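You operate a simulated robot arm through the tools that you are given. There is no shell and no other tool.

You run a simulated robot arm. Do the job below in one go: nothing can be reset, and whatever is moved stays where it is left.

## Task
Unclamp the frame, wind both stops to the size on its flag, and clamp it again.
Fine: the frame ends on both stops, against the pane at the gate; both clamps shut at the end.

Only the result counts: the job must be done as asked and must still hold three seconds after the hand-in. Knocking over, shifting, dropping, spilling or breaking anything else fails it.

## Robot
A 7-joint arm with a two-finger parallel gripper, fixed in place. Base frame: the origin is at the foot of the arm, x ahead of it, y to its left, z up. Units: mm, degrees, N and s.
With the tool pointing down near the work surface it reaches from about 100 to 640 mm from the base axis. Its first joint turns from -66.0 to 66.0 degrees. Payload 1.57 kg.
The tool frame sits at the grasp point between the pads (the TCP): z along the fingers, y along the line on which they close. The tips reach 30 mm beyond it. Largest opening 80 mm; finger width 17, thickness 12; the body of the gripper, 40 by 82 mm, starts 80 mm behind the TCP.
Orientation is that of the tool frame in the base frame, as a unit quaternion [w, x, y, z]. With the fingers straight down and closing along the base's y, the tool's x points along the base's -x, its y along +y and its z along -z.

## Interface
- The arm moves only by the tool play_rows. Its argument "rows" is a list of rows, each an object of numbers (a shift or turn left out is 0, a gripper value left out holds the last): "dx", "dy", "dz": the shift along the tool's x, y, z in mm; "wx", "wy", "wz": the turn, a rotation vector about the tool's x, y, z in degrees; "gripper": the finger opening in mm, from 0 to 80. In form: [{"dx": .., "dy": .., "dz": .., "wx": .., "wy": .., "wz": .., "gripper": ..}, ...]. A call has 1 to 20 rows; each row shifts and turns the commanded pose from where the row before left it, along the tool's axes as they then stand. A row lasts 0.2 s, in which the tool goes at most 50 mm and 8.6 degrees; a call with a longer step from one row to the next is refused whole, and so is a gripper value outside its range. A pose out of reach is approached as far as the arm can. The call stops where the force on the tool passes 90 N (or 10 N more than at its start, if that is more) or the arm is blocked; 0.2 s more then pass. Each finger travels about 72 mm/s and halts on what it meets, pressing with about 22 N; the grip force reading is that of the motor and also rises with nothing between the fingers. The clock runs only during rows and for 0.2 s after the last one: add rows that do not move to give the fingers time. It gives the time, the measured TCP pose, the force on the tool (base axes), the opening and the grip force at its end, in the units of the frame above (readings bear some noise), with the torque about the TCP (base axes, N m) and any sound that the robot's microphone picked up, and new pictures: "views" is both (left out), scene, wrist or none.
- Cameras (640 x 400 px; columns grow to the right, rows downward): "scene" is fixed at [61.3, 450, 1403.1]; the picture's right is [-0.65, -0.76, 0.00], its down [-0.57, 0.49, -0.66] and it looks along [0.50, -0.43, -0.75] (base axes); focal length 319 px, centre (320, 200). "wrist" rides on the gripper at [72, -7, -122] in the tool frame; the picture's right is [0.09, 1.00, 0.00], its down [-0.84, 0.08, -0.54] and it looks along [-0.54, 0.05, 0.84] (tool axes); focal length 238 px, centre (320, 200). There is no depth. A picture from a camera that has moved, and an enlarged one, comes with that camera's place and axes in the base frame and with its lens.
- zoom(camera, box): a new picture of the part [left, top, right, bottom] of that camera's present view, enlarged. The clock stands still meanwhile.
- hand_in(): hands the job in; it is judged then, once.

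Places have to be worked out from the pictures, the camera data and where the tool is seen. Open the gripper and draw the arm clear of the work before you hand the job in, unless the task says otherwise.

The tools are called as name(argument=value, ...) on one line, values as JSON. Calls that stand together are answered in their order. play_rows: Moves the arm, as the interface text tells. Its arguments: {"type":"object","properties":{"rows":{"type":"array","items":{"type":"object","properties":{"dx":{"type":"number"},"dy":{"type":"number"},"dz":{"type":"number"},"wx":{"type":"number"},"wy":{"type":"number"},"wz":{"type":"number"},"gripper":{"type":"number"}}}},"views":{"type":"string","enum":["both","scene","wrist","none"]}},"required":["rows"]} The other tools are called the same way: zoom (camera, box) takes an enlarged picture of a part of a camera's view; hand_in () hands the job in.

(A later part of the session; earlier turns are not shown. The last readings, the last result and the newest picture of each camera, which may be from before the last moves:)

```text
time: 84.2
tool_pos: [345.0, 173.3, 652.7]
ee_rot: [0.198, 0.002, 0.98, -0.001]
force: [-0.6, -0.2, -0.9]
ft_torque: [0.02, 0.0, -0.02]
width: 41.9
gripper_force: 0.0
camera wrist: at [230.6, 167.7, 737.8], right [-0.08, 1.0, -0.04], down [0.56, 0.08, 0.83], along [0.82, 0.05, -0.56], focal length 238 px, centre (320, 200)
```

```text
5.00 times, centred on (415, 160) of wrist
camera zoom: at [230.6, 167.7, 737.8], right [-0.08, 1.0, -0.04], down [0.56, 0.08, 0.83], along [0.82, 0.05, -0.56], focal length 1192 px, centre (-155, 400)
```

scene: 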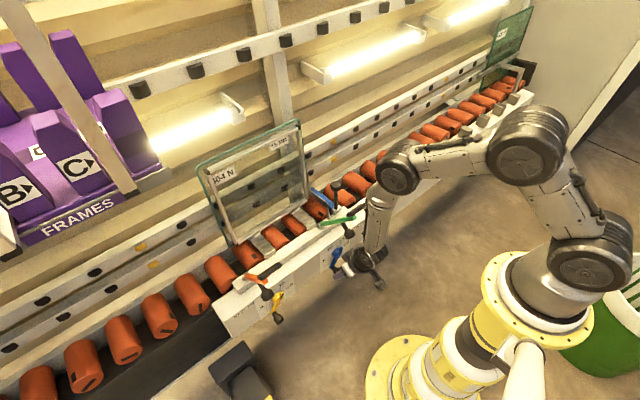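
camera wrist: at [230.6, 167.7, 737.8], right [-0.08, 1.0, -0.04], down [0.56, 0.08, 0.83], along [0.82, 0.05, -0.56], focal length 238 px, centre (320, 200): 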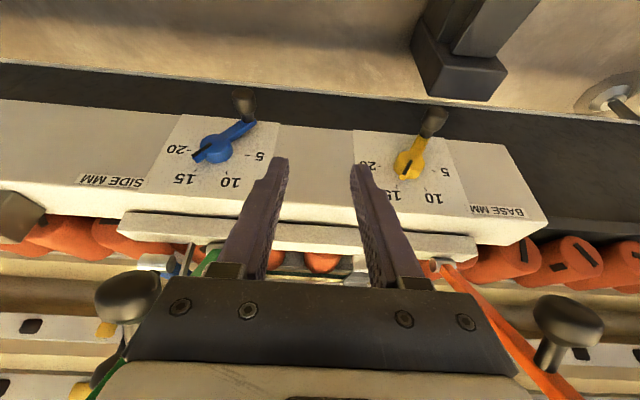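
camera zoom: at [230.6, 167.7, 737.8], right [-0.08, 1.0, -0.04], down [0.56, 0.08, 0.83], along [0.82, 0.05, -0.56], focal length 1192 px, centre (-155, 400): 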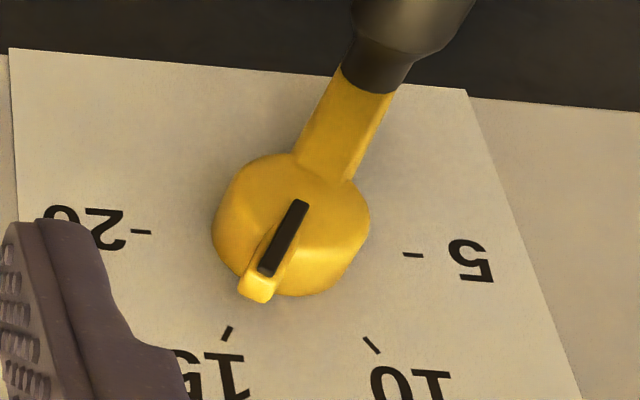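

Blue now measures 30–31° (≈15.0). Yellow measures about 28° (≈14.8), so I give it the same small trim, approaching it with this tilt.

play_rows(rows=[{"dx": 5.2, "dy": 8.2, "dz": 40.4}, {"dx": 5.2, "dy": 8.2, "dz": 40.4}, {"dx": 5.3, "dy": 8.1, "dz": 40.4}, {"dy": 29}, {"dy": 29}, {"dy": 29}, {"dy": 28}, {"dx": 0}], views="both")

```text
time: 86.0
tool_pos: [378.9, 313.2, 535.4]
ee_rot: [0.199, 0.001, 0.98, -0.001]
force: [-0.6, -0.2, 0.9]
ft_torque: [-0.03, 0.01, 0.0]
width: 41.9
gripper_force: 0.0
camera wrist: at [263.8, 308.7, 619.3], right [-0.08, 1.0, -0.04], down [0.56, 0.08, 0.83], along [0.82, 0.05, -0.56], focal length 238 px, centre (320, 200)
```

scene: 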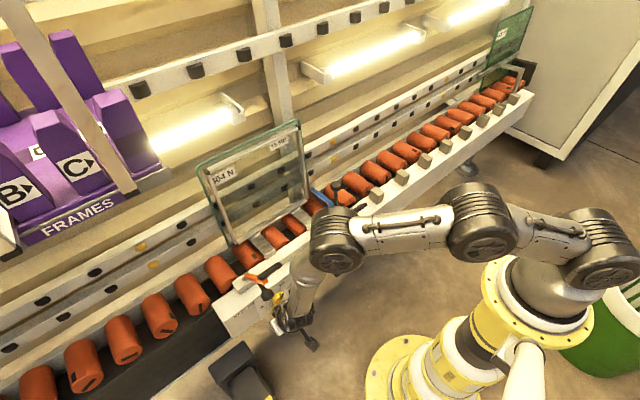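
wrist: 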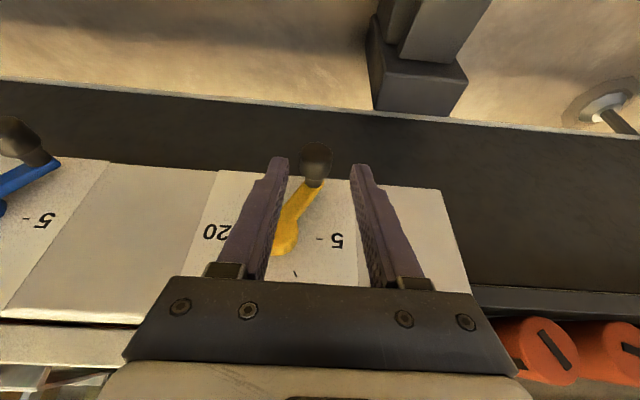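

Aligned over the yellow knob with clear space around. I descend, grip and read.

play_rows(rows=[{"dz": 16}, {"dz": 16}, {"dz": 15}, {"dx": 0}, {"gripper": 15}, {"gripper": 15}, {"gripper": 15}, {"gripper": 15}], views="none")

```text
time: 87.8
tool_pos: [397.0, 312.7, 492.1]
ee_rot: [0.2, 0.001, 0.98, 0.0]
force: [4.0, -1.7, -5.0]
ft_torque: [0.18, 0.0, 0.32]
width: 25.3
gripper_force: 36.6
```

The knob is at y 312.7, giving 28.0°, the same as the picture. I move it 1.8 mm in y to reach 30°.

play_rows(rows=[{"dy": 1.8, "dx": -0.36, "dz": -0.85}, {"dx": 0}, {"dx": 0}], views="none")

```text
time: 88.6
tool_pos: [397.9, 314.7, 493.8]
ee_rot: [0.199, 0.001, 0.98, -0.001]
force: [5.1, -6.6, -2.0]
ft_torque: [0.26, -0.08, 0.28]
width: 25.1
gripper_force: 37.0
```

Now about 30°. I release, back out and move to the centre for a check of both dials and the frame.

play_rows(rows=[{"gripper": 42}, {"gripper": 42}, {"dz": -16}, {"dz": -16}, {"dz": -16}, {"dy": -30}, {"dy": -30}, {"dy": -30}, {"dy": -26}, {"dx": -5.2, "dy": -8.2, "dz": -40.4}, {"dx": -5.2, "dy": -8.2, "dz": -40.4}, {"dx": -5.3, "dy": -8.1, "dz": -40.4}, {"dx": 0}], views="both")

zoom(camera="wrist", box=[380, 120, 450, 200])

zoom(camera="wrist", box=[180, 130, 240, 190])

zoom(camera="scene", box=[185, 110, 355, 290])

```text
time: 91.4
tool_pos: [343.5, 174.3, 655.2]
ee_rot: [0.198, 0.002, 0.98, -0.001]
force: [1.0, 0.0, -0.5]
ft_torque: [0.01, -0.01, -0.02]
width: 41.9
gripper_force: 0.1
camera wrist: at [229.8, 168.8, 740.3], right [-0.08, 1.0, -0.04], down [0.56, 0.08, 0.82], along [0.82, 0.05, -0.56], focal length 238 px, centre (320, 200)
```

scene: 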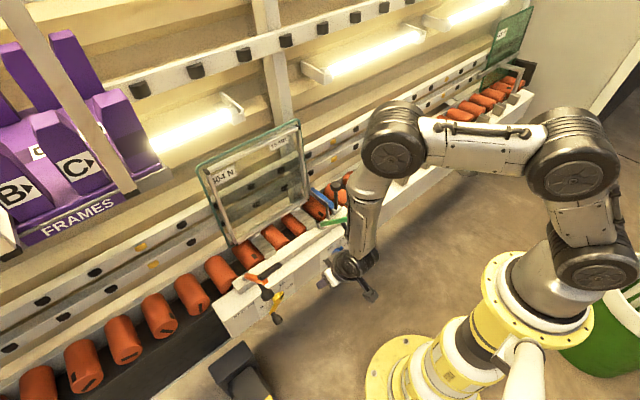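
wrist: 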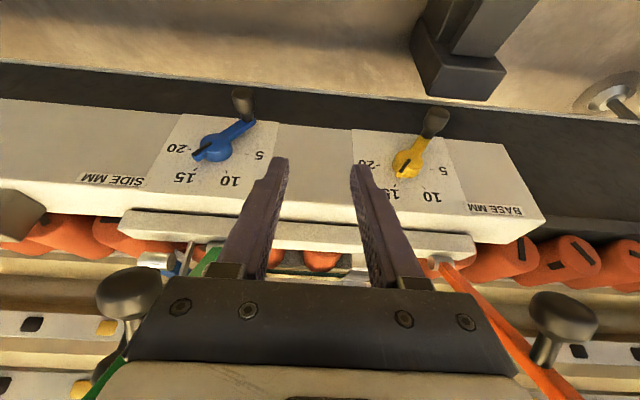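

```text
5.00 times, centred on (415, 160) of wrist
camera zoom: at [229.8, 168.8, 740.3], right [-0.08, 1.0, -0.04], down [0.56, 0.08, 0.82], along [0.82, 0.05, -0.56], focal length 1192 px, centre (-155, 400)
```

zoom: 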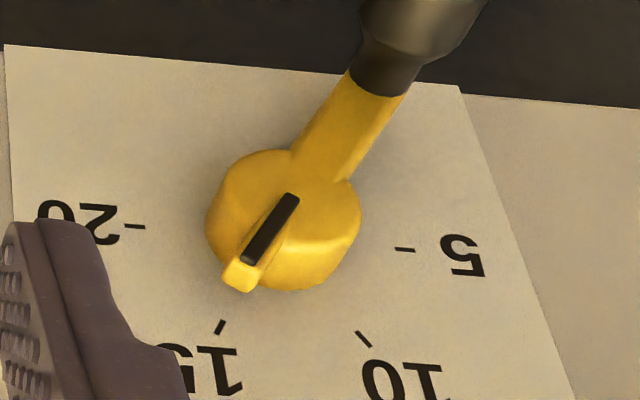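

```text
6.67 times, centred on (210, 160) of wrist
camera zoom: at [229.8, 168.8, 740.3], right [-0.08, 1.0, -0.04], down [0.56, 0.08, 0.82], along [0.82, 0.05, -0.56], focal length 1589 px, centre (1053, 467)
```

zoom: 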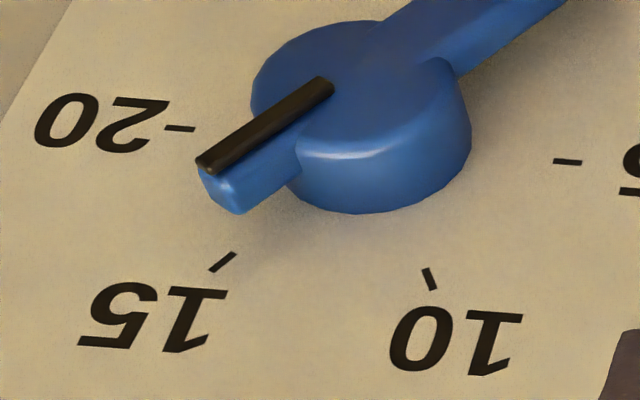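

```text
2.22 times, centred on (270, 200) of scene
camera zoom: at [61.3, 450.0, 1403.1], right [-0.65, -0.76, 0.0], down [-0.57, 0.49, -0.66], along [0.5, -0.43, -0.75], focal length 709 px, centre (431, 200)
```

zoom: 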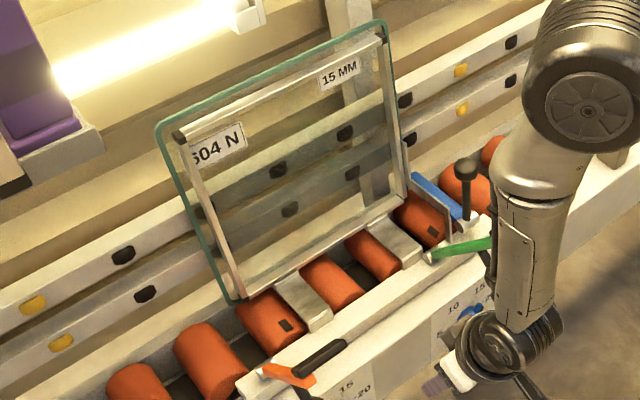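

Yellow now reads about 31–32° (≈15.1) and blue about 30.5° (≈15.0), so both stops are at 15. Next I check that the frame sits on both stops, so I zoom on the bottom edge and the side stop.

zoom(camera="scene", box=[275, 150, 345, 230])

zoom(camera="scene", box=[220, 200, 320, 265])

zoom(camera="scene", box=[185, 110, 315, 200])

```text
5.00 times, centred on (310, 190) of scene
camera zoom: at [61.3, 450.0, 1403.1], right [-0.65, -0.76, 0.0], down [-0.57, 0.49, -0.66], along [0.5, -0.43, -0.75], focal length 1595 px, centre (370, 250)
```

zoom: 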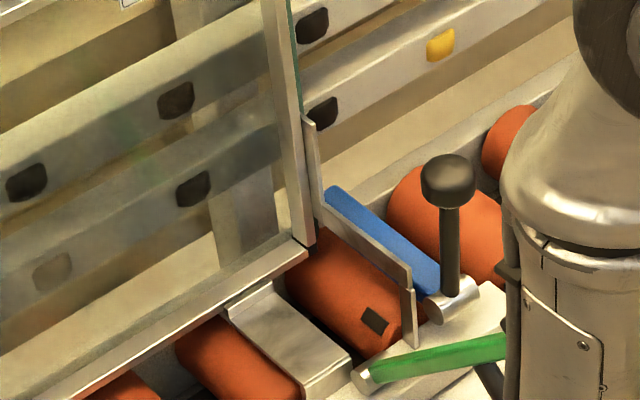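

```text
6.15 times, centred on (270, 232) of scene
camera zoom: at [61.3, 450.0, 1403.1], right [-0.65, -0.76, 0.0], down [-0.57, 0.49, -0.66], along [0.5, -0.43, -0.75], focal length 1964 px, centre (628, 0)
```

zoom: 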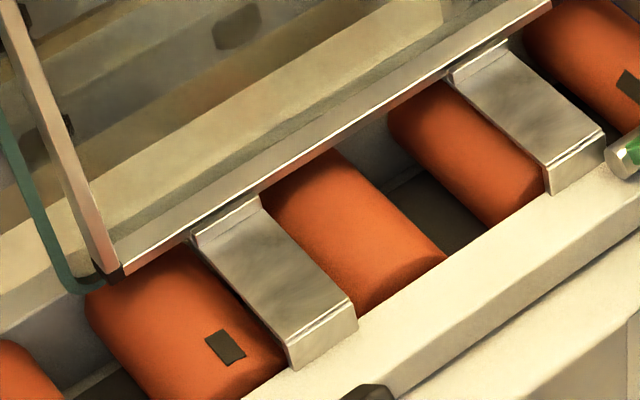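

```text
4.44 times, centred on (250, 155) of scene
camera zoom: at [61.3, 450.0, 1403.1], right [-0.65, -0.76, 0.0], down [-0.57, 0.49, -0.66], along [0.5, -0.43, -0.75], focal length 1418 px, centre (631, 400)
```

zoom: 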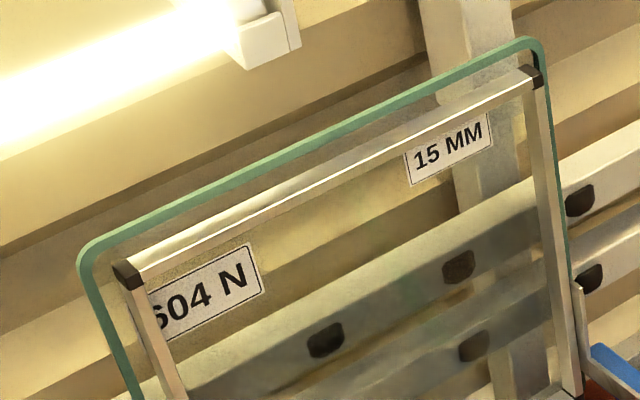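

The frame's lower bar rests on both base plates and its right post lies against the side stop, with its offset to the pane changed as expected. Now I close the clamps again, orange first. I rise and move to a stand-off behind the open orange ball at about (350, 333, 777).

play_rows(rows=[{"dx": -15.8, "dz": -37.5}, {"dx": -15.8, "dz": -37.5}, {"dx": -15.8, "dz": -37.5}, {"wy": -2.7, "dy": 39}, {"dy": 40}, {"dy": 40}, {"dy": 39}, {"dx": 0}], views="both")

```text
time: 93.2
tool_pos: [344.2, 334.3, 777.4]
ee_rot: [0.222, 0.001, 0.975, -0.001]
force: [-0.5, 0.4, 0.6]
ft_torque: [0.01, 0.01, -0.01]
width: 41.9
gripper_force: 0.1
camera wrist: at [225.7, 328.3, 855.4], right [-0.08, 1.0, -0.04], down [0.52, 0.08, 0.85], along [0.85, 0.05, -0.52], focal length 238 px, centre (320, 200)
```

scene: 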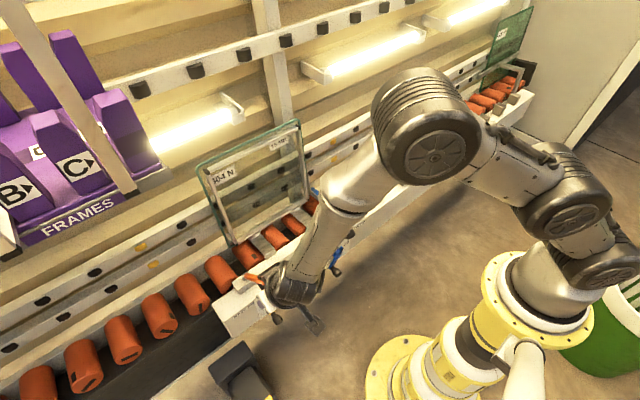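
wrist: 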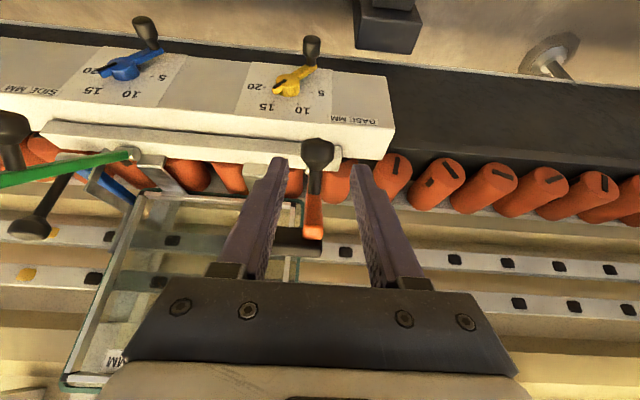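

The orange ball is seen at about (382, 333, 710.6), as expected. I advance along the tool axis and grip it.

play_rows(rows=[{"dx": -4.8, "dy": -1.3, "dz": 10}, {"dz": 25}, {"dz": 25}, {"dz": 17}, {"dx": 0}, {"gripper": 20}, {"gripper": 20}, {"gripper": 20}], views="wrist")

```text
time: 94.3
tool_pos: [385.5, 333.6, 720.3]
ee_rot: [0.23, 0.007, 0.973, 0.001]
force: [-16.2, -12.8, 24.3]
ft_torque: [1.09, -1.51, -0.09]
width: 42.2
gripper_force: 0.0
stopped in row 5: the force on the tool passed its limit at 98 N (the readings are from after the stop); the commanded pose is now the measured one
camera wrist: at [265.8, 328.4, 796.3], right [-0.07, 1.0, -0.04], down [0.51, 0.07, 0.86], along [0.86, 0.04, -0.51], focal length 238 px, centre (320, 200)
```

wrist: 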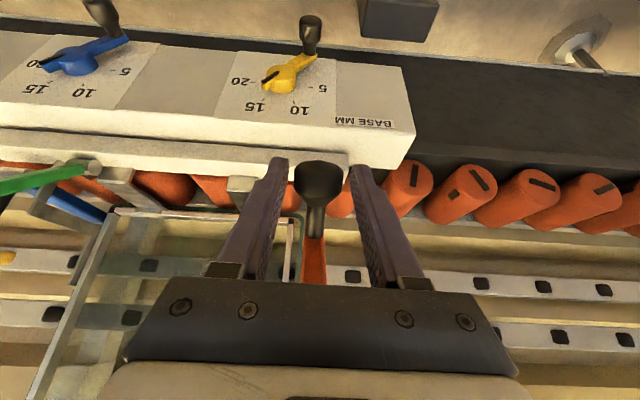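

The hand touched the lever's tip at its palm about 9 mm short of the ball centre. The ball is already well between the pads, so I back off 4 mm to relieve the contact and then grip here.

play_rows(rows=[{"dz": -4}, {"dx": 0}], views="none")

zoom(camera="scene", box=[210, 230, 350, 340])

zoom(camera="wrist", box=[250, 130, 390, 300])

```text
time: 94.9
tool_pos: [382.0, 334.2, 720.9]
ee_rot: [0.229, 0.004, 0.973, 0.002]
force: [-1.0, -0.2, 0.6]
ft_torque: [-0.02, 0.01, 0.02]
width: 42.2
gripper_force: 0.0
```

```text
3.64 times, centred on (280, 285) of scene
camera zoom: at [61.3, 450.0, 1403.1], right [-0.65, -0.76, 0.0], down [-0.57, 0.49, -0.66], along [0.5, -0.43, -0.75], focal length 1160 px, centre (466, -109)
```

zoom: 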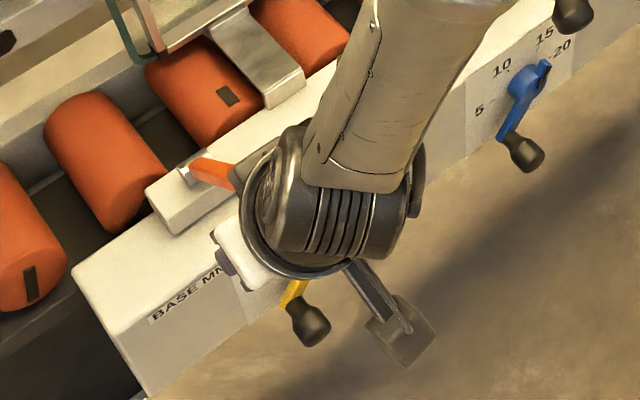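

```text
2.35 times, centred on (320, 215) of wrist
camera zoom: at [264.0, 328.5, 797.8], right [-0.07, 1.0, -0.04], down [0.51, 0.07, 0.86], along [0.86, 0.04, -0.51], focal length 561 px, centre (320, 165)
```

zoom: 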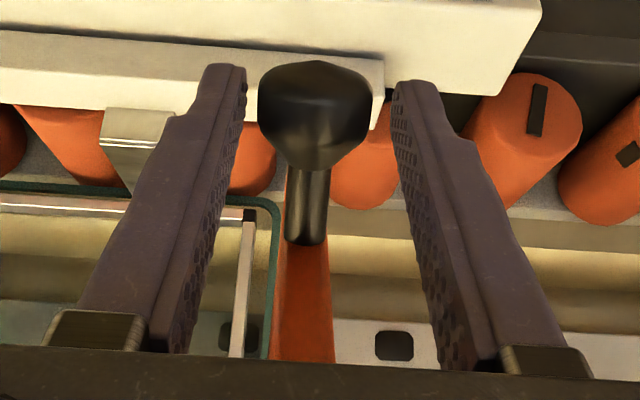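

Contact is relieved and the ball is between the pads about 10 mm beyond the TCP. I grip it and check.

play_rows(rows=[{"dy": -1.5, "gripper": 20}, {"gripper": 20}, {"gripper": 20}, {"gripper": 20}], views="none")

play_rows(rows=[{"dx": -10.77, "dz": -5.69}, {"dx": -11.17, "dz": -4.71}, {"dx": -11.63, "dz": -3.82}, {"dx": 0}], views="wrist")

```text
time: 95.9
tool_pos: [383.4, 332.5, 720.1]
ee_rot: [0.229, 0.004, 0.973, 0.001]
force: [4.3, 0.5, -5.5]
ft_torque: [-0.21, 0.18, 0.27]
width: 29.1
gripper_force: 39.2
```

```text
time: 96.9
tool_pos: [407.1, 332.5, 748.9]
ee_rot: [0.228, 0.006, 0.974, 0.001]
force: [-12.7, 1.4, -1.2]
ft_torque: [-0.14, 1.21, 0.17]
width: 29.1
gripper_force: 39.2
camera wrist: at [287.9, 326.8, 826.0], right [-0.07, 1.0, -0.04], down [0.51, 0.07, 0.86], along [0.86, 0.04, -0.51], focal length 238 px, centre (320, 200)
```

wrist: 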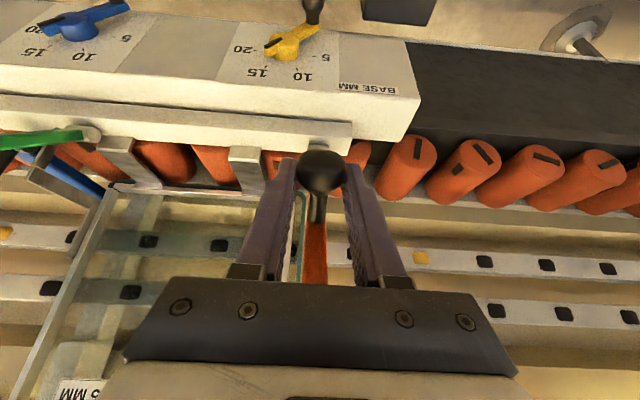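

The lever follows the grip. I continue 25° toward the vertical.

play_rows(rows=[{"dx": -11.75, "dz": -2.74}, {"dx": -12.12, "dz": -1.68}, {"dx": -12.17, "dz": -0.64}, {"dx": -12.08, "dz": 0.43}, {"dx": -12.12, "dz": 1.46}, {"dx": 0}], views="wrist")

```text
time: 98.3
tool_pos: [460.4, 331.7, 779.5]
ee_rot: [0.23, 0.004, 0.973, 0.002]
force: [-8.3, 9.7, -2.8]
ft_torque: [0.11, 1.2, 0.09]
width: 29.1
gripper_force: 39.1
camera wrist: at [340.7, 326.6, 855.9], right [-0.07, 1.0, -0.04], down [0.51, 0.07, 0.86], along [0.86, 0.05, -0.51], focal length 238 px, centre (320, 200)
```

wrist: 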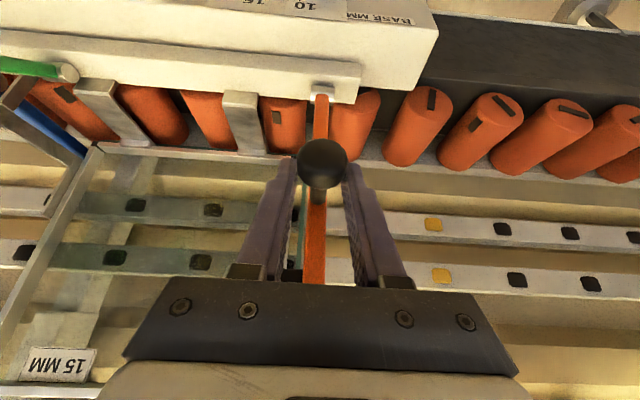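

The lever is just past the vertical now. I keep holding it so that it cannot slam, and go on 20° more.

play_rows(rows=[{"dx": -11.9, "dz": 2.57}, {"dx": -11.68, "dz": 3.47}, {"dx": -11.23, "dz": 4.59}, {"dx": -10.88, "dz": 5.53}, {"dx": 0}], views="both")

```text
time: 99.5
tool_pos: [509.3, 332.0, 786.5]
ee_rot: [0.231, 0.005, 0.973, 0.002]
force: [2.9, 9.9, 4.3]
ft_torque: [0.13, -0.17, -0.11]
width: 28.1
gripper_force: 4.6
camera wrist: at [390.7, 326.3, 863.4], right [-0.07, 1.0, -0.03], down [0.5, 0.07, 0.86], along [0.86, 0.05, -0.51], focal length 238 px, centre (320, 200)
```

scene: 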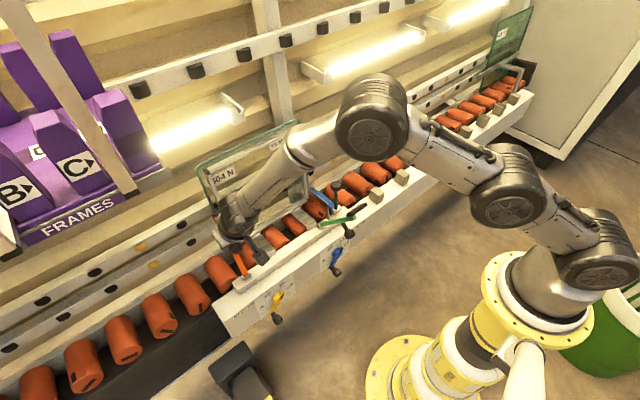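
wrist: 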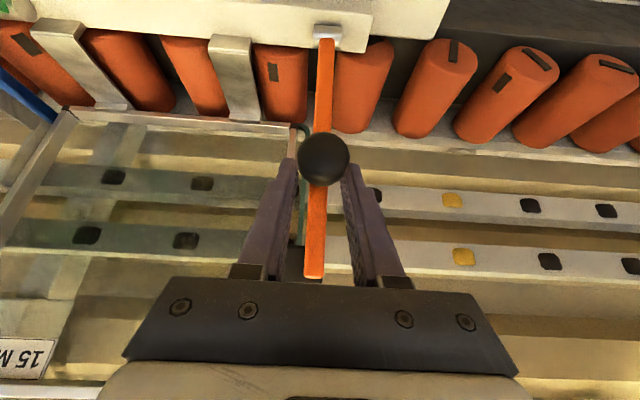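

The ball is slipping toward the finger edge because the lever lags the hand by about 13–20 mm. At this angle the lever leans well back, and the green one closed by itself from a similar angle, so I open the fingers and watch where it settles.

play_rows(rows=[{"gripper": 44}, {"gripper": 44}, {"gripper": 44}, {"gripper": 44}], views="both")

zoom(camera="wrist", box=[230, 20, 410, 290])

```text
time: 100.5
tool_pos: [508.5, 330.3, 784.3]
ee_rot: [0.229, 0.005, 0.973, 0.0]
force: [0.4, -0.4, 0.7]
ft_torque: [0.02, -0.02, 0.05]
width: 44.2
gripper_force: 0.1
camera wrist: at [389.0, 325.7, 861.6], right [-0.07, 1.0, -0.04], down [0.51, 0.07, 0.86], along [0.86, 0.04, -0.51], focal length 238 px, centre (320, 200)
```

scene: 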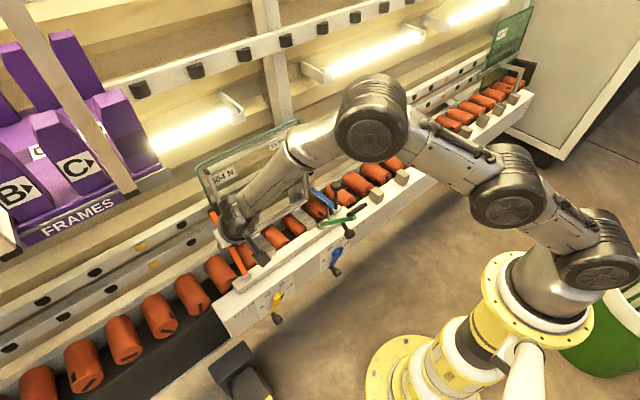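
wrist: 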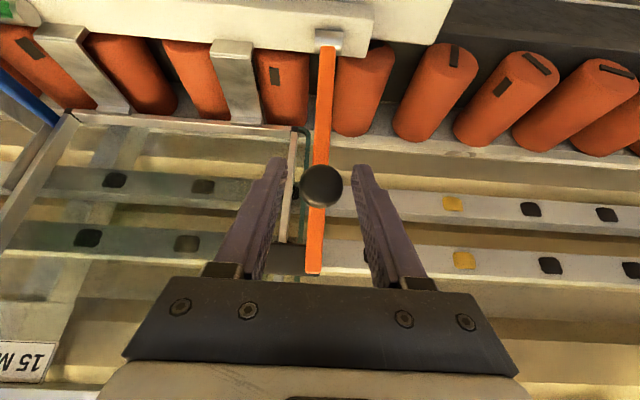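

```text
1.48 times, centred on (320, 155) of wrist
camera zoom: at [389.0, 325.7, 861.6], right [-0.07, 1.0, -0.04], down [0.51, 0.07, 0.86], along [0.86, 0.04, -0.51], focal length 353 px, centre (320, 267)
```

zoom: 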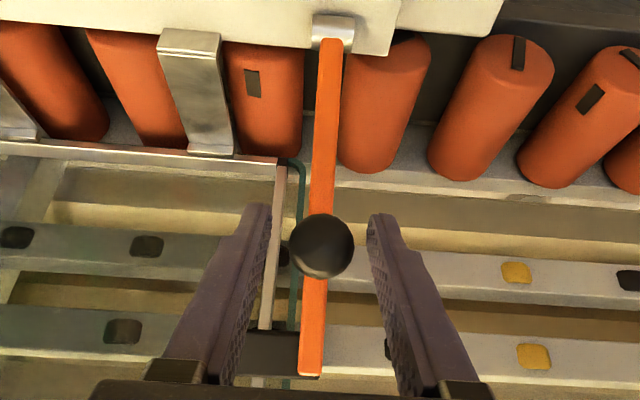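

The lever has settled back in its closed position, with the ball at about (521, 771.5) against (522.5, 770.4) at the start. To make sure it is fully shut, I recentre on the ball, grip it and press lightly in the closing direction.

play_rows(rows=[{"dx": -2.7, "dz": 8.5, "dy": 1.5}, {"dx": -2.7, "dz": 8.5}, {"dx": 0}, {"gripper": 20}, {"gripper": 20}, {"gripper": 20}], views="wrist")

```text
time: 101.9
tool_pos: [520.1, 331.9, 772.3]
ee_rot: [0.228, 0.005, 0.974, 0.002]
force: [0.9, -2.0, 0.3]
ft_torque: [0.24, -0.05, 0.23]
width: 29.6
gripper_force: 39.3
camera wrist: at [401.5, 326.8, 848.5], right [-0.07, 1.0, -0.04], down [0.51, 0.07, 0.86], along [0.86, 0.04, -0.51], focal length 238 px, centre (320, 200)
```

wrist: 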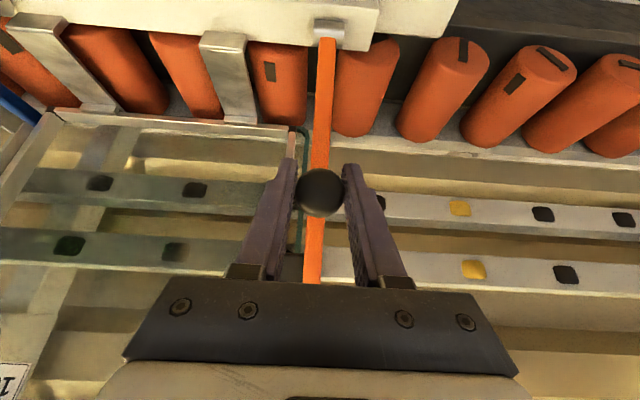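

The knob is gripped at (520.1, 772.3), about 3 mm short of the original closed spot at (523.0, 771.2). I press it 3 mm along the closing direction and read the force.

play_rows(rows=[{"dx": -1.2, "dz": 0.9}, {"dx": -1.2, "dz": 0.9}, {"dx": 0}], views="none")

```text
time: 102.7
tool_pos: [522.6, 333.1, 771.5]
ee_rot: [0.228, 0.004, 0.974, 0.0]
force: [-27.4, -6.6, 15.7]
ft_torque: [0.16, -0.01, 0.28]
width: 29.7
gripper_force: 39.5
```

The lever now resists at 27 N, pressed against the frame at the original closed position. I press slightly more to seat it, then release.

play_rows(rows=[{"dx": -0.9, "dz": 0.6}, {"dx": -0.9, "dz": 0.6}, {"dx": 0}], views="none")

```text
time: 103.5
tool_pos: [524.5, 332.1, 769.6]
ee_rot: [0.228, 0.005, 0.974, 0.001]
force: [-29.6, -5.1, 9.1]
ft_torque: [0.24, -0.13, 0.27]
width: 29.6
gripper_force: 39.1
```

The force saturates near 30 N, so the clamp is shut. I release and back off along the tool axis, and check that it stays closed.

play_rows(rows=[{"gripper": 44}, {"gripper": 44}, {"dz": -20}, {"dz": -20}, {"dz": -25}, {"dz": -25}, {"dx": 0}], views="both")

zoom(camera="wrist", box=[200, 0, 440, 250])

```text
time: 105.1
tool_pos: [483.8, 332.1, 851.6]
ee_rot: [0.229, 0.005, 0.974, 0.001]
force: [-0.1, 0.4, -0.7]
ft_torque: [0.01, 0.01, -0.02]
width: 44.2
gripper_force: 0.1
camera wrist: at [365.6, 327.2, 927.9], right [-0.07, 1.0, -0.04], down [0.51, 0.07, 0.86], along [0.86, 0.04, -0.51], focal length 238 px, centre (320, 200)
```

scene: 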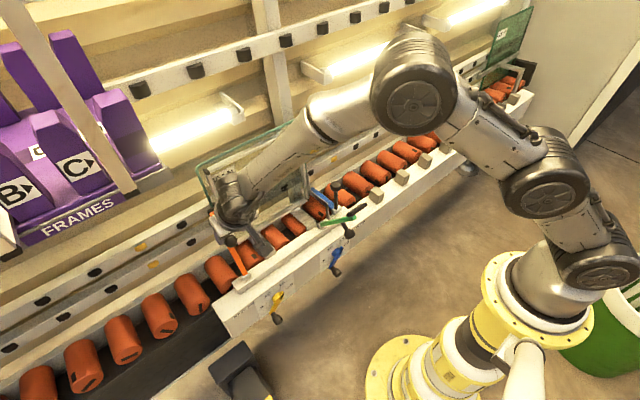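
wrist: 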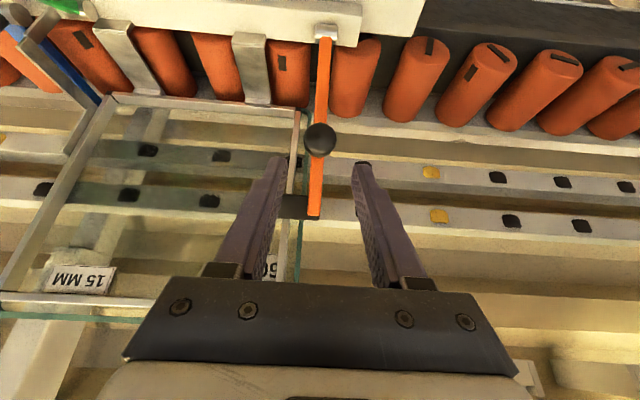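

```text
1.60 times, centred on (320, 125) of wrist
camera zoom: at [365.6, 327.2, 927.9], right [-0.07, 1.0, -0.04], down [0.51, 0.07, 0.86], along [0.86, 0.04, -0.51], focal length 381 px, centre (320, 320)
```

zoom: 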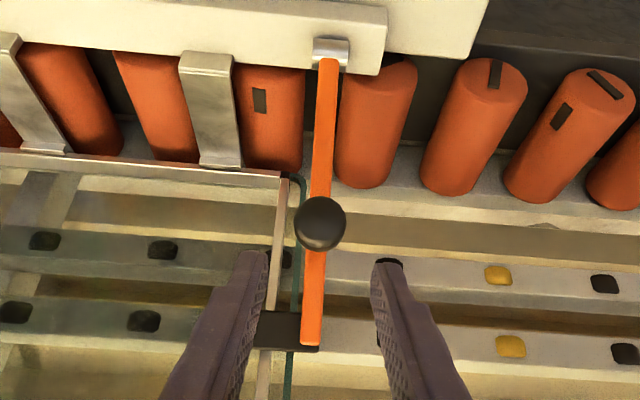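

Orange is shut on the left post. Now I travel back and over to the green side, at a safe height and retracted to x≈342.

play_rows(rows=[{"dx": 40.8, "dz": -24.3}, {"dx": 40.8, "dz": -24.3}, {"dx": 40.8, "dz": -24.3}, {"dy": -43.7}, {"dy": -43.7}, {"dy": -43.7}, {"dy": -43.7}, {"dy": -43.7}, {"dy": -43.5}, {"dx": 0}], views="both")

zoom(camera="scene", box=[185, 110, 355, 290])

```text
time: 107.3
tool_pos: [339.4, 68.9, 861.5]
ee_rot: [0.228, 0.006, 0.974, 0.0]
force: [0.0, -0.6, 0.2]
ft_torque: [0.01, 0.0, 0.03]
width: 44.1
gripper_force: 0.1
camera wrist: at [220.6, 65.2, 939.0], right [-0.07, 1.0, -0.04], down [0.51, 0.07, 0.86], along [0.86, 0.04, -0.51], focal length 238 px, centre (320, 200)
```

scene: 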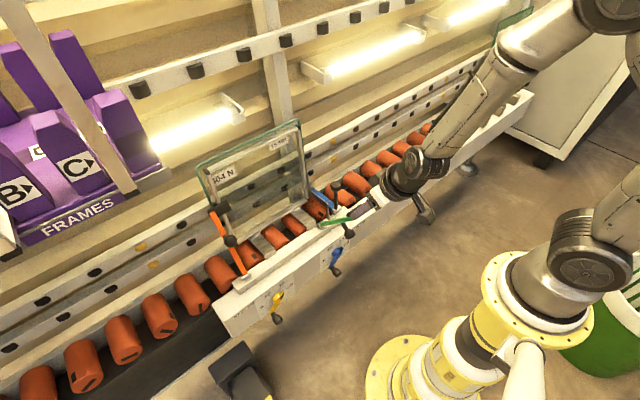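
wrist: 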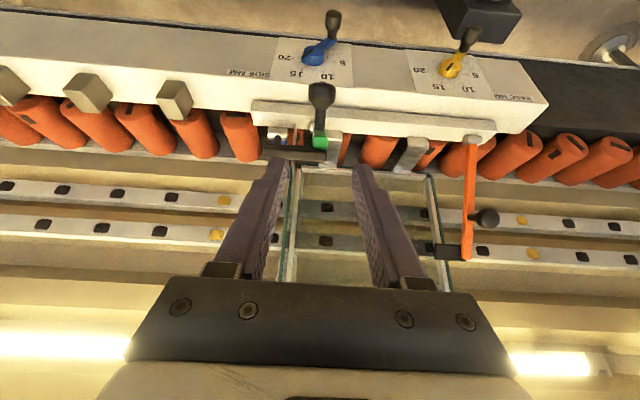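

```text
2.22 times, centred on (270, 200) of scene
camera zoom: at [61.3, 450.0, 1403.1], right [-0.65, -0.76, 0.0], down [-0.57, 0.49, -0.66], along [0.5, -0.43, -0.75], focal length 709 px, centre (431, 200)
```

zoom: 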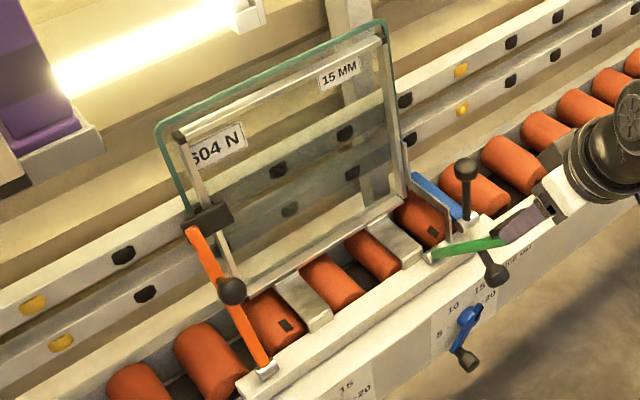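

Orange looks properly shut. I descend to the stand-off along the axis of the open green ball, which I see at about (382, 69, 712).

play_rows(rows=[{"dx": 10, "dy": 0.2, "dz": 28.5}, {"dx": 10, "dy": 0.2, "dz": 28.5}, {"dx": 9.9, "dy": 0.2, "dz": 28.4}, {"dx": 0}], views="wrist")

```text
time: 108.3
tool_pos: [352.6, 72.7, 771.0]
ee_rot: [0.229, 0.005, 0.973, 0.001]
force: [0.0, -0.6, -0.3]
ft_torque: [0.01, 0.01, -0.02]
width: 44.1
gripper_force: 0.2
camera wrist: at [232.8, 67.6, 847.9], right [-0.07, 1.0, -0.04], down [0.51, 0.07, 0.86], along [0.86, 0.04, -0.51], focal length 238 px, centre (320, 200)
```

wrist: 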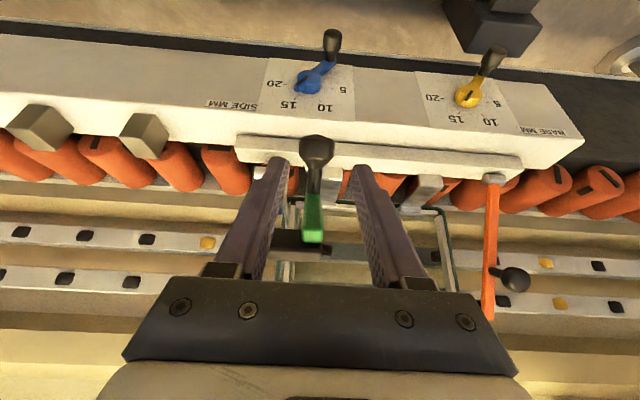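

The ball is at about (382, 69.6, 709). I advance in steps, stopping about 9 mm short of its centre to keep the palm off the lever tip, and grip.

play_rows(rows=[{"dx": 1.3, "dy": -3, "dz": 18}, {"dz": 18}, {"dz": 12}, {"dz": 8}, {"dx": 0}], views="wrist")

```text
time: 109.5
tool_pos: [374.5, 69.0, 719.5]
ee_rot: [0.228, 0.005, 0.974, 0.001]
force: [0.2, 0.3, -0.7]
ft_torque: [0.04, 0.04, 0.0]
width: 44.2
gripper_force: 0.0
camera wrist: at [256.1, 64.5, 797.2], right [-0.07, 1.0, -0.04], down [0.51, 0.07, 0.86], along [0.86, 0.04, -0.51], focal length 238 px, centre (320, 200)
```

wrist: 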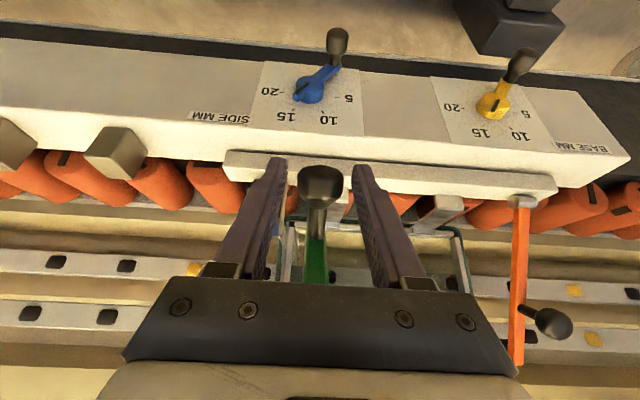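

The ball is centred about 11 mm beyond the TCP with no contact. I grip it and start closing.

play_rows(rows=[{"dz": 2, "gripper": 20}, {"gripper": 20}, {"gripper": 20}, {"gripper": 20}], views="none")

play_rows(rows=[{"dx": -10.77, "dz": -5.69}, {"dx": -11.17, "dz": -4.71}, {"dx": -11.63, "dz": -3.82}, {"dx": 0}], views="wrist")

```text
time: 110.5
tool_pos: [375.1, 70.8, 718.7]
ee_rot: [0.227, 0.004, 0.974, 0.001]
force: [-11.7, 6.1, 17.3]
ft_torque: [-0.39, 0.04, 0.68]
width: 29.3
gripper_force: 38.6
```

```text
time: 111.5
tool_pos: [399.1, 70.0, 745.5]
ee_rot: [0.226, 0.004, 0.974, 0.001]
force: [-16.5, 19.6, 2.7]
ft_torque: [0.04, 1.13, 0.48]
width: 29.1
gripper_force: 38.6
camera wrist: at [280.1, 64.7, 823.1], right [-0.07, 1.0, -0.04], down [0.51, 0.07, 0.86], along [0.85, 0.04, -0.52], focal length 238 px, centre (320, 200)
```

wrist: 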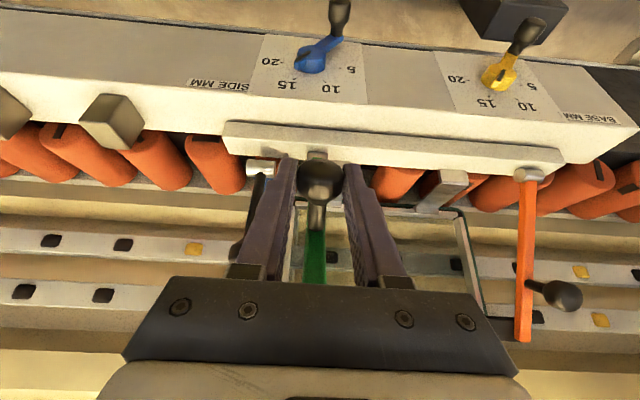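

The green lever follows. There is a 20 N sideways pull, so I add a small +y correction and continue 25°.

play_rows(rows=[{"dx": -11.75, "dz": -2.74, "dy": 0.5}, {"dx": -12.12, "dz": -1.68, "dy": 0.5}, {"dx": -12.17, "dz": -0.64, "dy": 0.3}, {"dx": -12.08, "dz": 0.43}, {"dx": -12.12, "dz": 1.46}, {"dx": 0}], views="wrist")

```text
time: 112.9
tool_pos: [455.5, 70.6, 778.0]
ee_rot: [0.231, 0.006, 0.973, 0.001]
force: [-0.2, 5.4, 3.0]
ft_torque: [0.15, -0.14, 0.03]
width: 29.7
gripper_force: 33.3
camera wrist: at [335.8, 65.0, 854.1], right [-0.07, 1.0, -0.04], down [0.5, 0.07, 0.86], along [0.86, 0.04, -0.51], focal length 238 px, centre (320, 200)
```

wrist: 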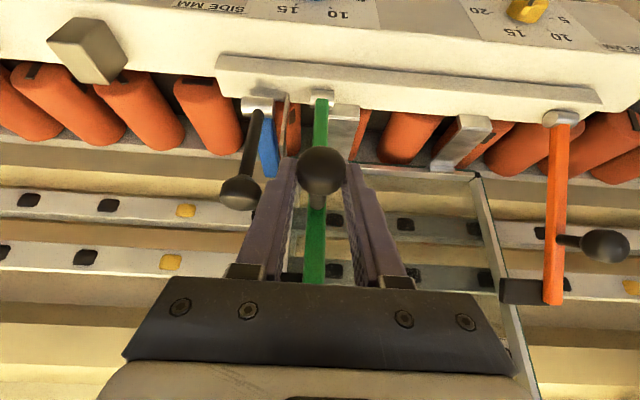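

The ball lags a little in the grip (about 9 mm) and the lever is just past vertical. I continue 15° more, holding it.

play_rows(rows=[{"dx": -11.9, "dz": 2.57}, {"dx": -11.68, "dz": 3.47}, {"dx": -11.23, "dz": 4.59}, {"dx": 0}], views="wrist")

```text
time: 113.9
tool_pos: [488.0, 71.3, 781.5]
ee_rot: [0.228, 0.005, 0.974, 0.002]
force: [-8.3, 12.2, 6.2]
ft_torque: [0.13, 1.23, 0.17]
width: 29.2
gripper_force: 38.9
camera wrist: at [369.4, 64.6, 859.0], right [-0.08, 1.0, -0.04], down [0.51, 0.07, 0.86], along [0.86, 0.05, -0.51], focal length 238 px, centre (320, 200)
```

wrist: 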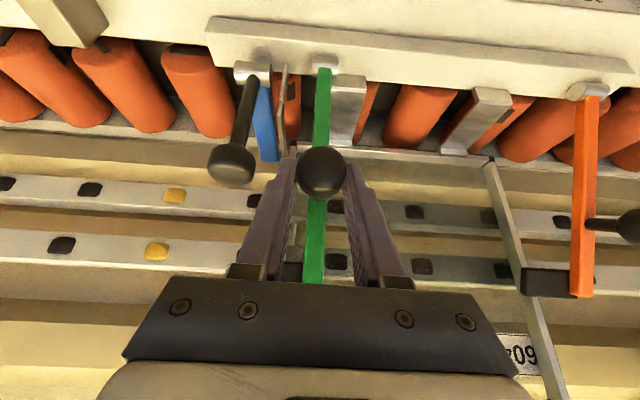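

The lever now leans about 14° back with a light load. I go 10° further before releasing.

play_rows(rows=[{"dx": -10.88, "dz": 5.53}, {"dx": -10.29, "dz": 6.47}, {"dx": 0}], views="wrist")

```text
time: 114.7
tool_pos: [512.5, 70.4, 779.8]
ee_rot: [0.227, 0.005, 0.974, 0.002]
force: [-5.5, 14.4, 2.4]
ft_torque: [0.21, 1.05, 0.07]
width: 29.2
gripper_force: 38.7
camera wrist: at [394.1, 64.6, 858.0], right [-0.07, 1.0, -0.04], down [0.51, 0.07, 0.86], along [0.86, 0.05, -0.51], focal length 238 px, centre (320, 200)
```

wrist: 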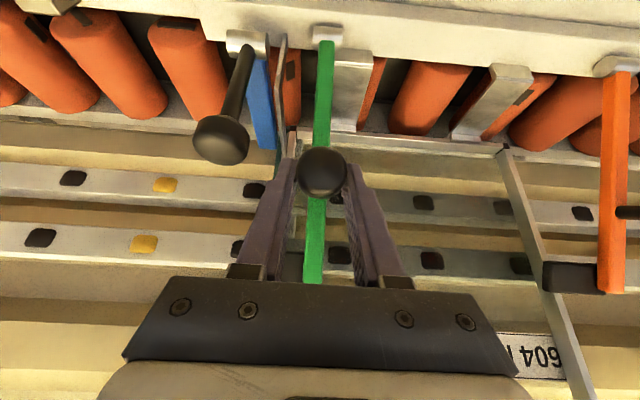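

About 6–7° remain. I continue to the closed end while watching the force.

play_rows(rows=[{"dx": -5.2, "dz": 3.3}, {"dx": -5.1, "dz": 3.3}, {"dx": -3.0, "dz": 2.1}, {"dx": 0}], views="wrist")

```text
time: 115.7
tool_pos: [527.1, 69.2, 778.2]
ee_rot: [0.226, 0.004, 0.974, 0.002]
force: [-4.8, 15.0, -3.0]
ft_torque: [0.26, 0.86, 0.17]
width: 29.0
gripper_force: 39.5
camera wrist: at [409.6, 64.5, 855.9], right [-0.07, 1.0, -0.04], down [0.51, 0.07, 0.86], along [0.86, 0.05, -0.51], focal length 238 px, centre (320, 200)
```

wrist: 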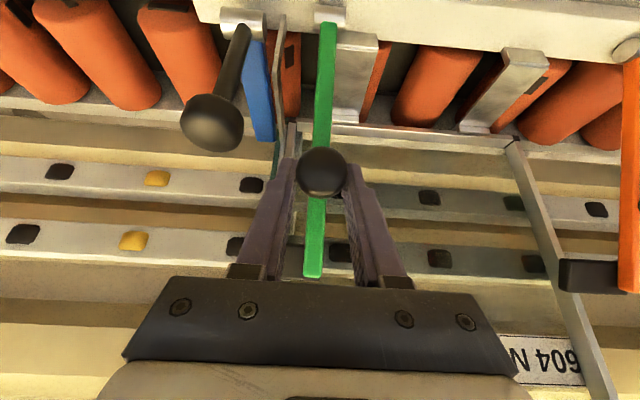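

The lever is nearly closed, with the ball at about (521, 768), and not yet pressing. I press 3 mm more.

play_rows(rows=[{"dx": -1.6, "dz": 1.2}, {"dx": -1.6, "dz": 1.2}, {"dx": 0}], views="none")

```text
time: 116.5
tool_pos: [531.5, 68.7, 776.6]
ee_rot: [0.228, 0.004, 0.974, 0.002]
force: [-6.6, 13.7, -1.2]
ft_torque: [0.16, 1.03, 0.11]
width: 29.1
gripper_force: 39.0
```

Still light, so I press 4 mm more in small steps.

play_rows(rows=[{"dx": -1.6, "dz": 1.2}, {"dx": -1.6, "dz": 1.2}, {"dx": 0}], views="wrist")

```text
time: 117.3
tool_pos: [534.7, 69.6, 776.3]
ee_rot: [0.225, 0.005, 0.974, 0.003]
force: [-27.8, 11.0, 12.3]
ft_torque: [0.17, 0.29, 0.07]
width: 29.1
gripper_force: 39.0
camera wrist: at [416.0, 64.3, 854.4], right [-0.07, 1.0, -0.03], down [0.51, 0.07, 0.85], along [0.85, 0.05, -0.52], focal length 238 px, centre (320, 200)
```

wrist: 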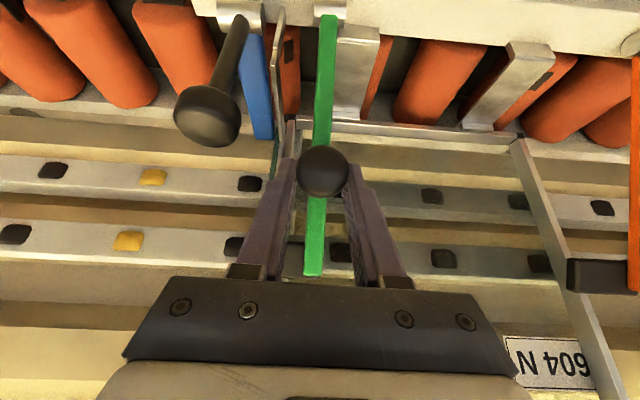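

Pressing at about 28 N against the frame, so the green clamp is shut. I release, back off along the axis, and inspect the closure.

play_rows(rows=[{"gripper": 44}, {"gripper": 44}, {"dz": -20}, {"dz": -20}, {"dz": -25}, {"dz": -25}, {"dx": 0}], views="both")

zoom(camera="wrist", box=[200, 0, 440, 250])

zoom(camera="scene", box=[185, 110, 355, 290])

```text
time: 118.9
tool_pos: [498.0, 68.7, 857.3]
ee_rot: [0.229, 0.004, 0.973, 0.002]
force: [0.4, 0.2, 0.9]
ft_torque: [0.0, -0.01, 0.01]
width: 44.0
gripper_force: 0.0
camera wrist: at [377.5, 64.6, 934.6], right [-0.07, 1.0, -0.04], down [0.51, 0.07, 0.86], along [0.86, 0.04, -0.51], focal length 238 px, centre (320, 200)
```

scene: 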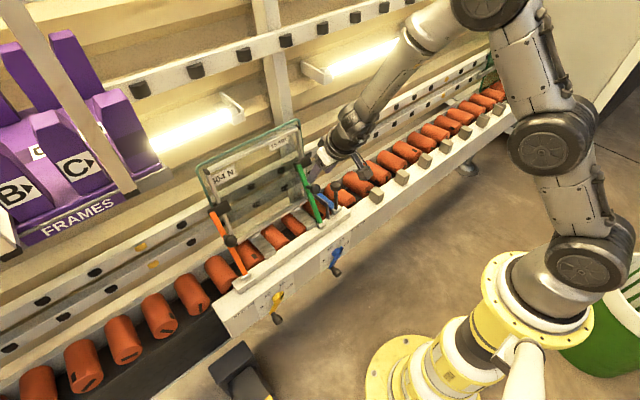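
wrist: 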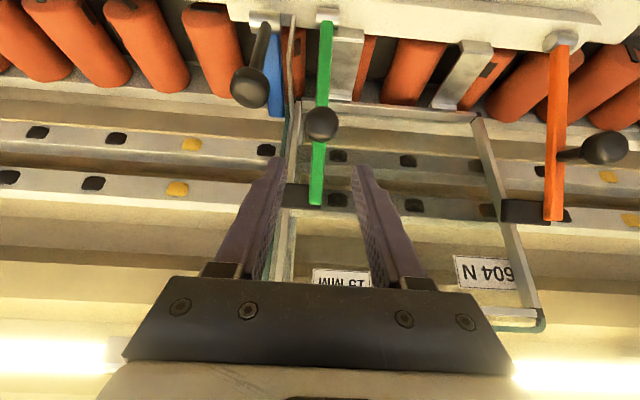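

```text
1.60 times, centred on (320, 125) of wrist
camera zoom: at [377.5, 64.6, 934.6], right [-0.07, 1.0, -0.04], down [0.51, 0.07, 0.86], along [0.86, 0.04, -0.51], focal length 381 px, centre (320, 320)
```

zoom: 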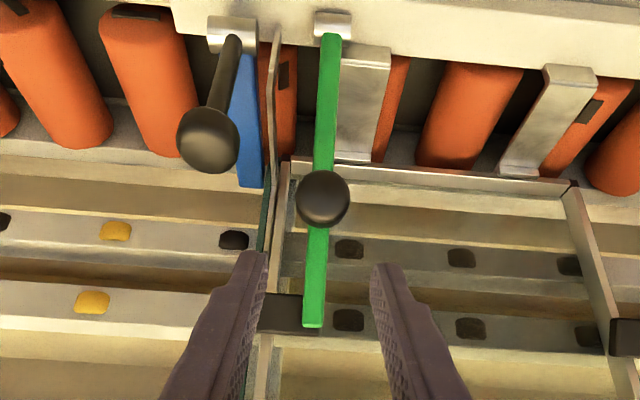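

```text
2.22 times, centred on (270, 200) of scene
camera zoom: at [61.3, 450.0, 1403.1], right [-0.65, -0.76, 0.0], down [-0.57, 0.49, -0.66], along [0.5, -0.43, -0.75], focal length 709 px, centre (431, 200)
```

zoom: 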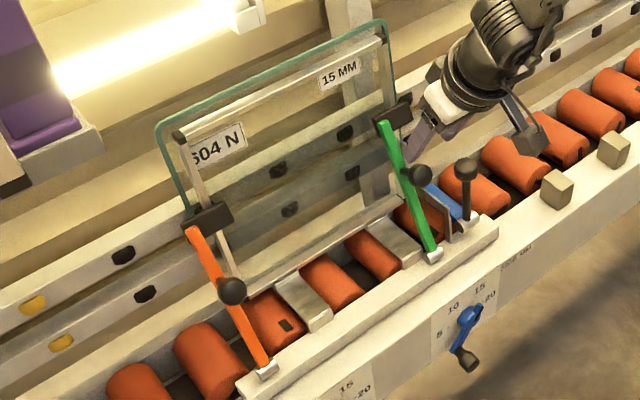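

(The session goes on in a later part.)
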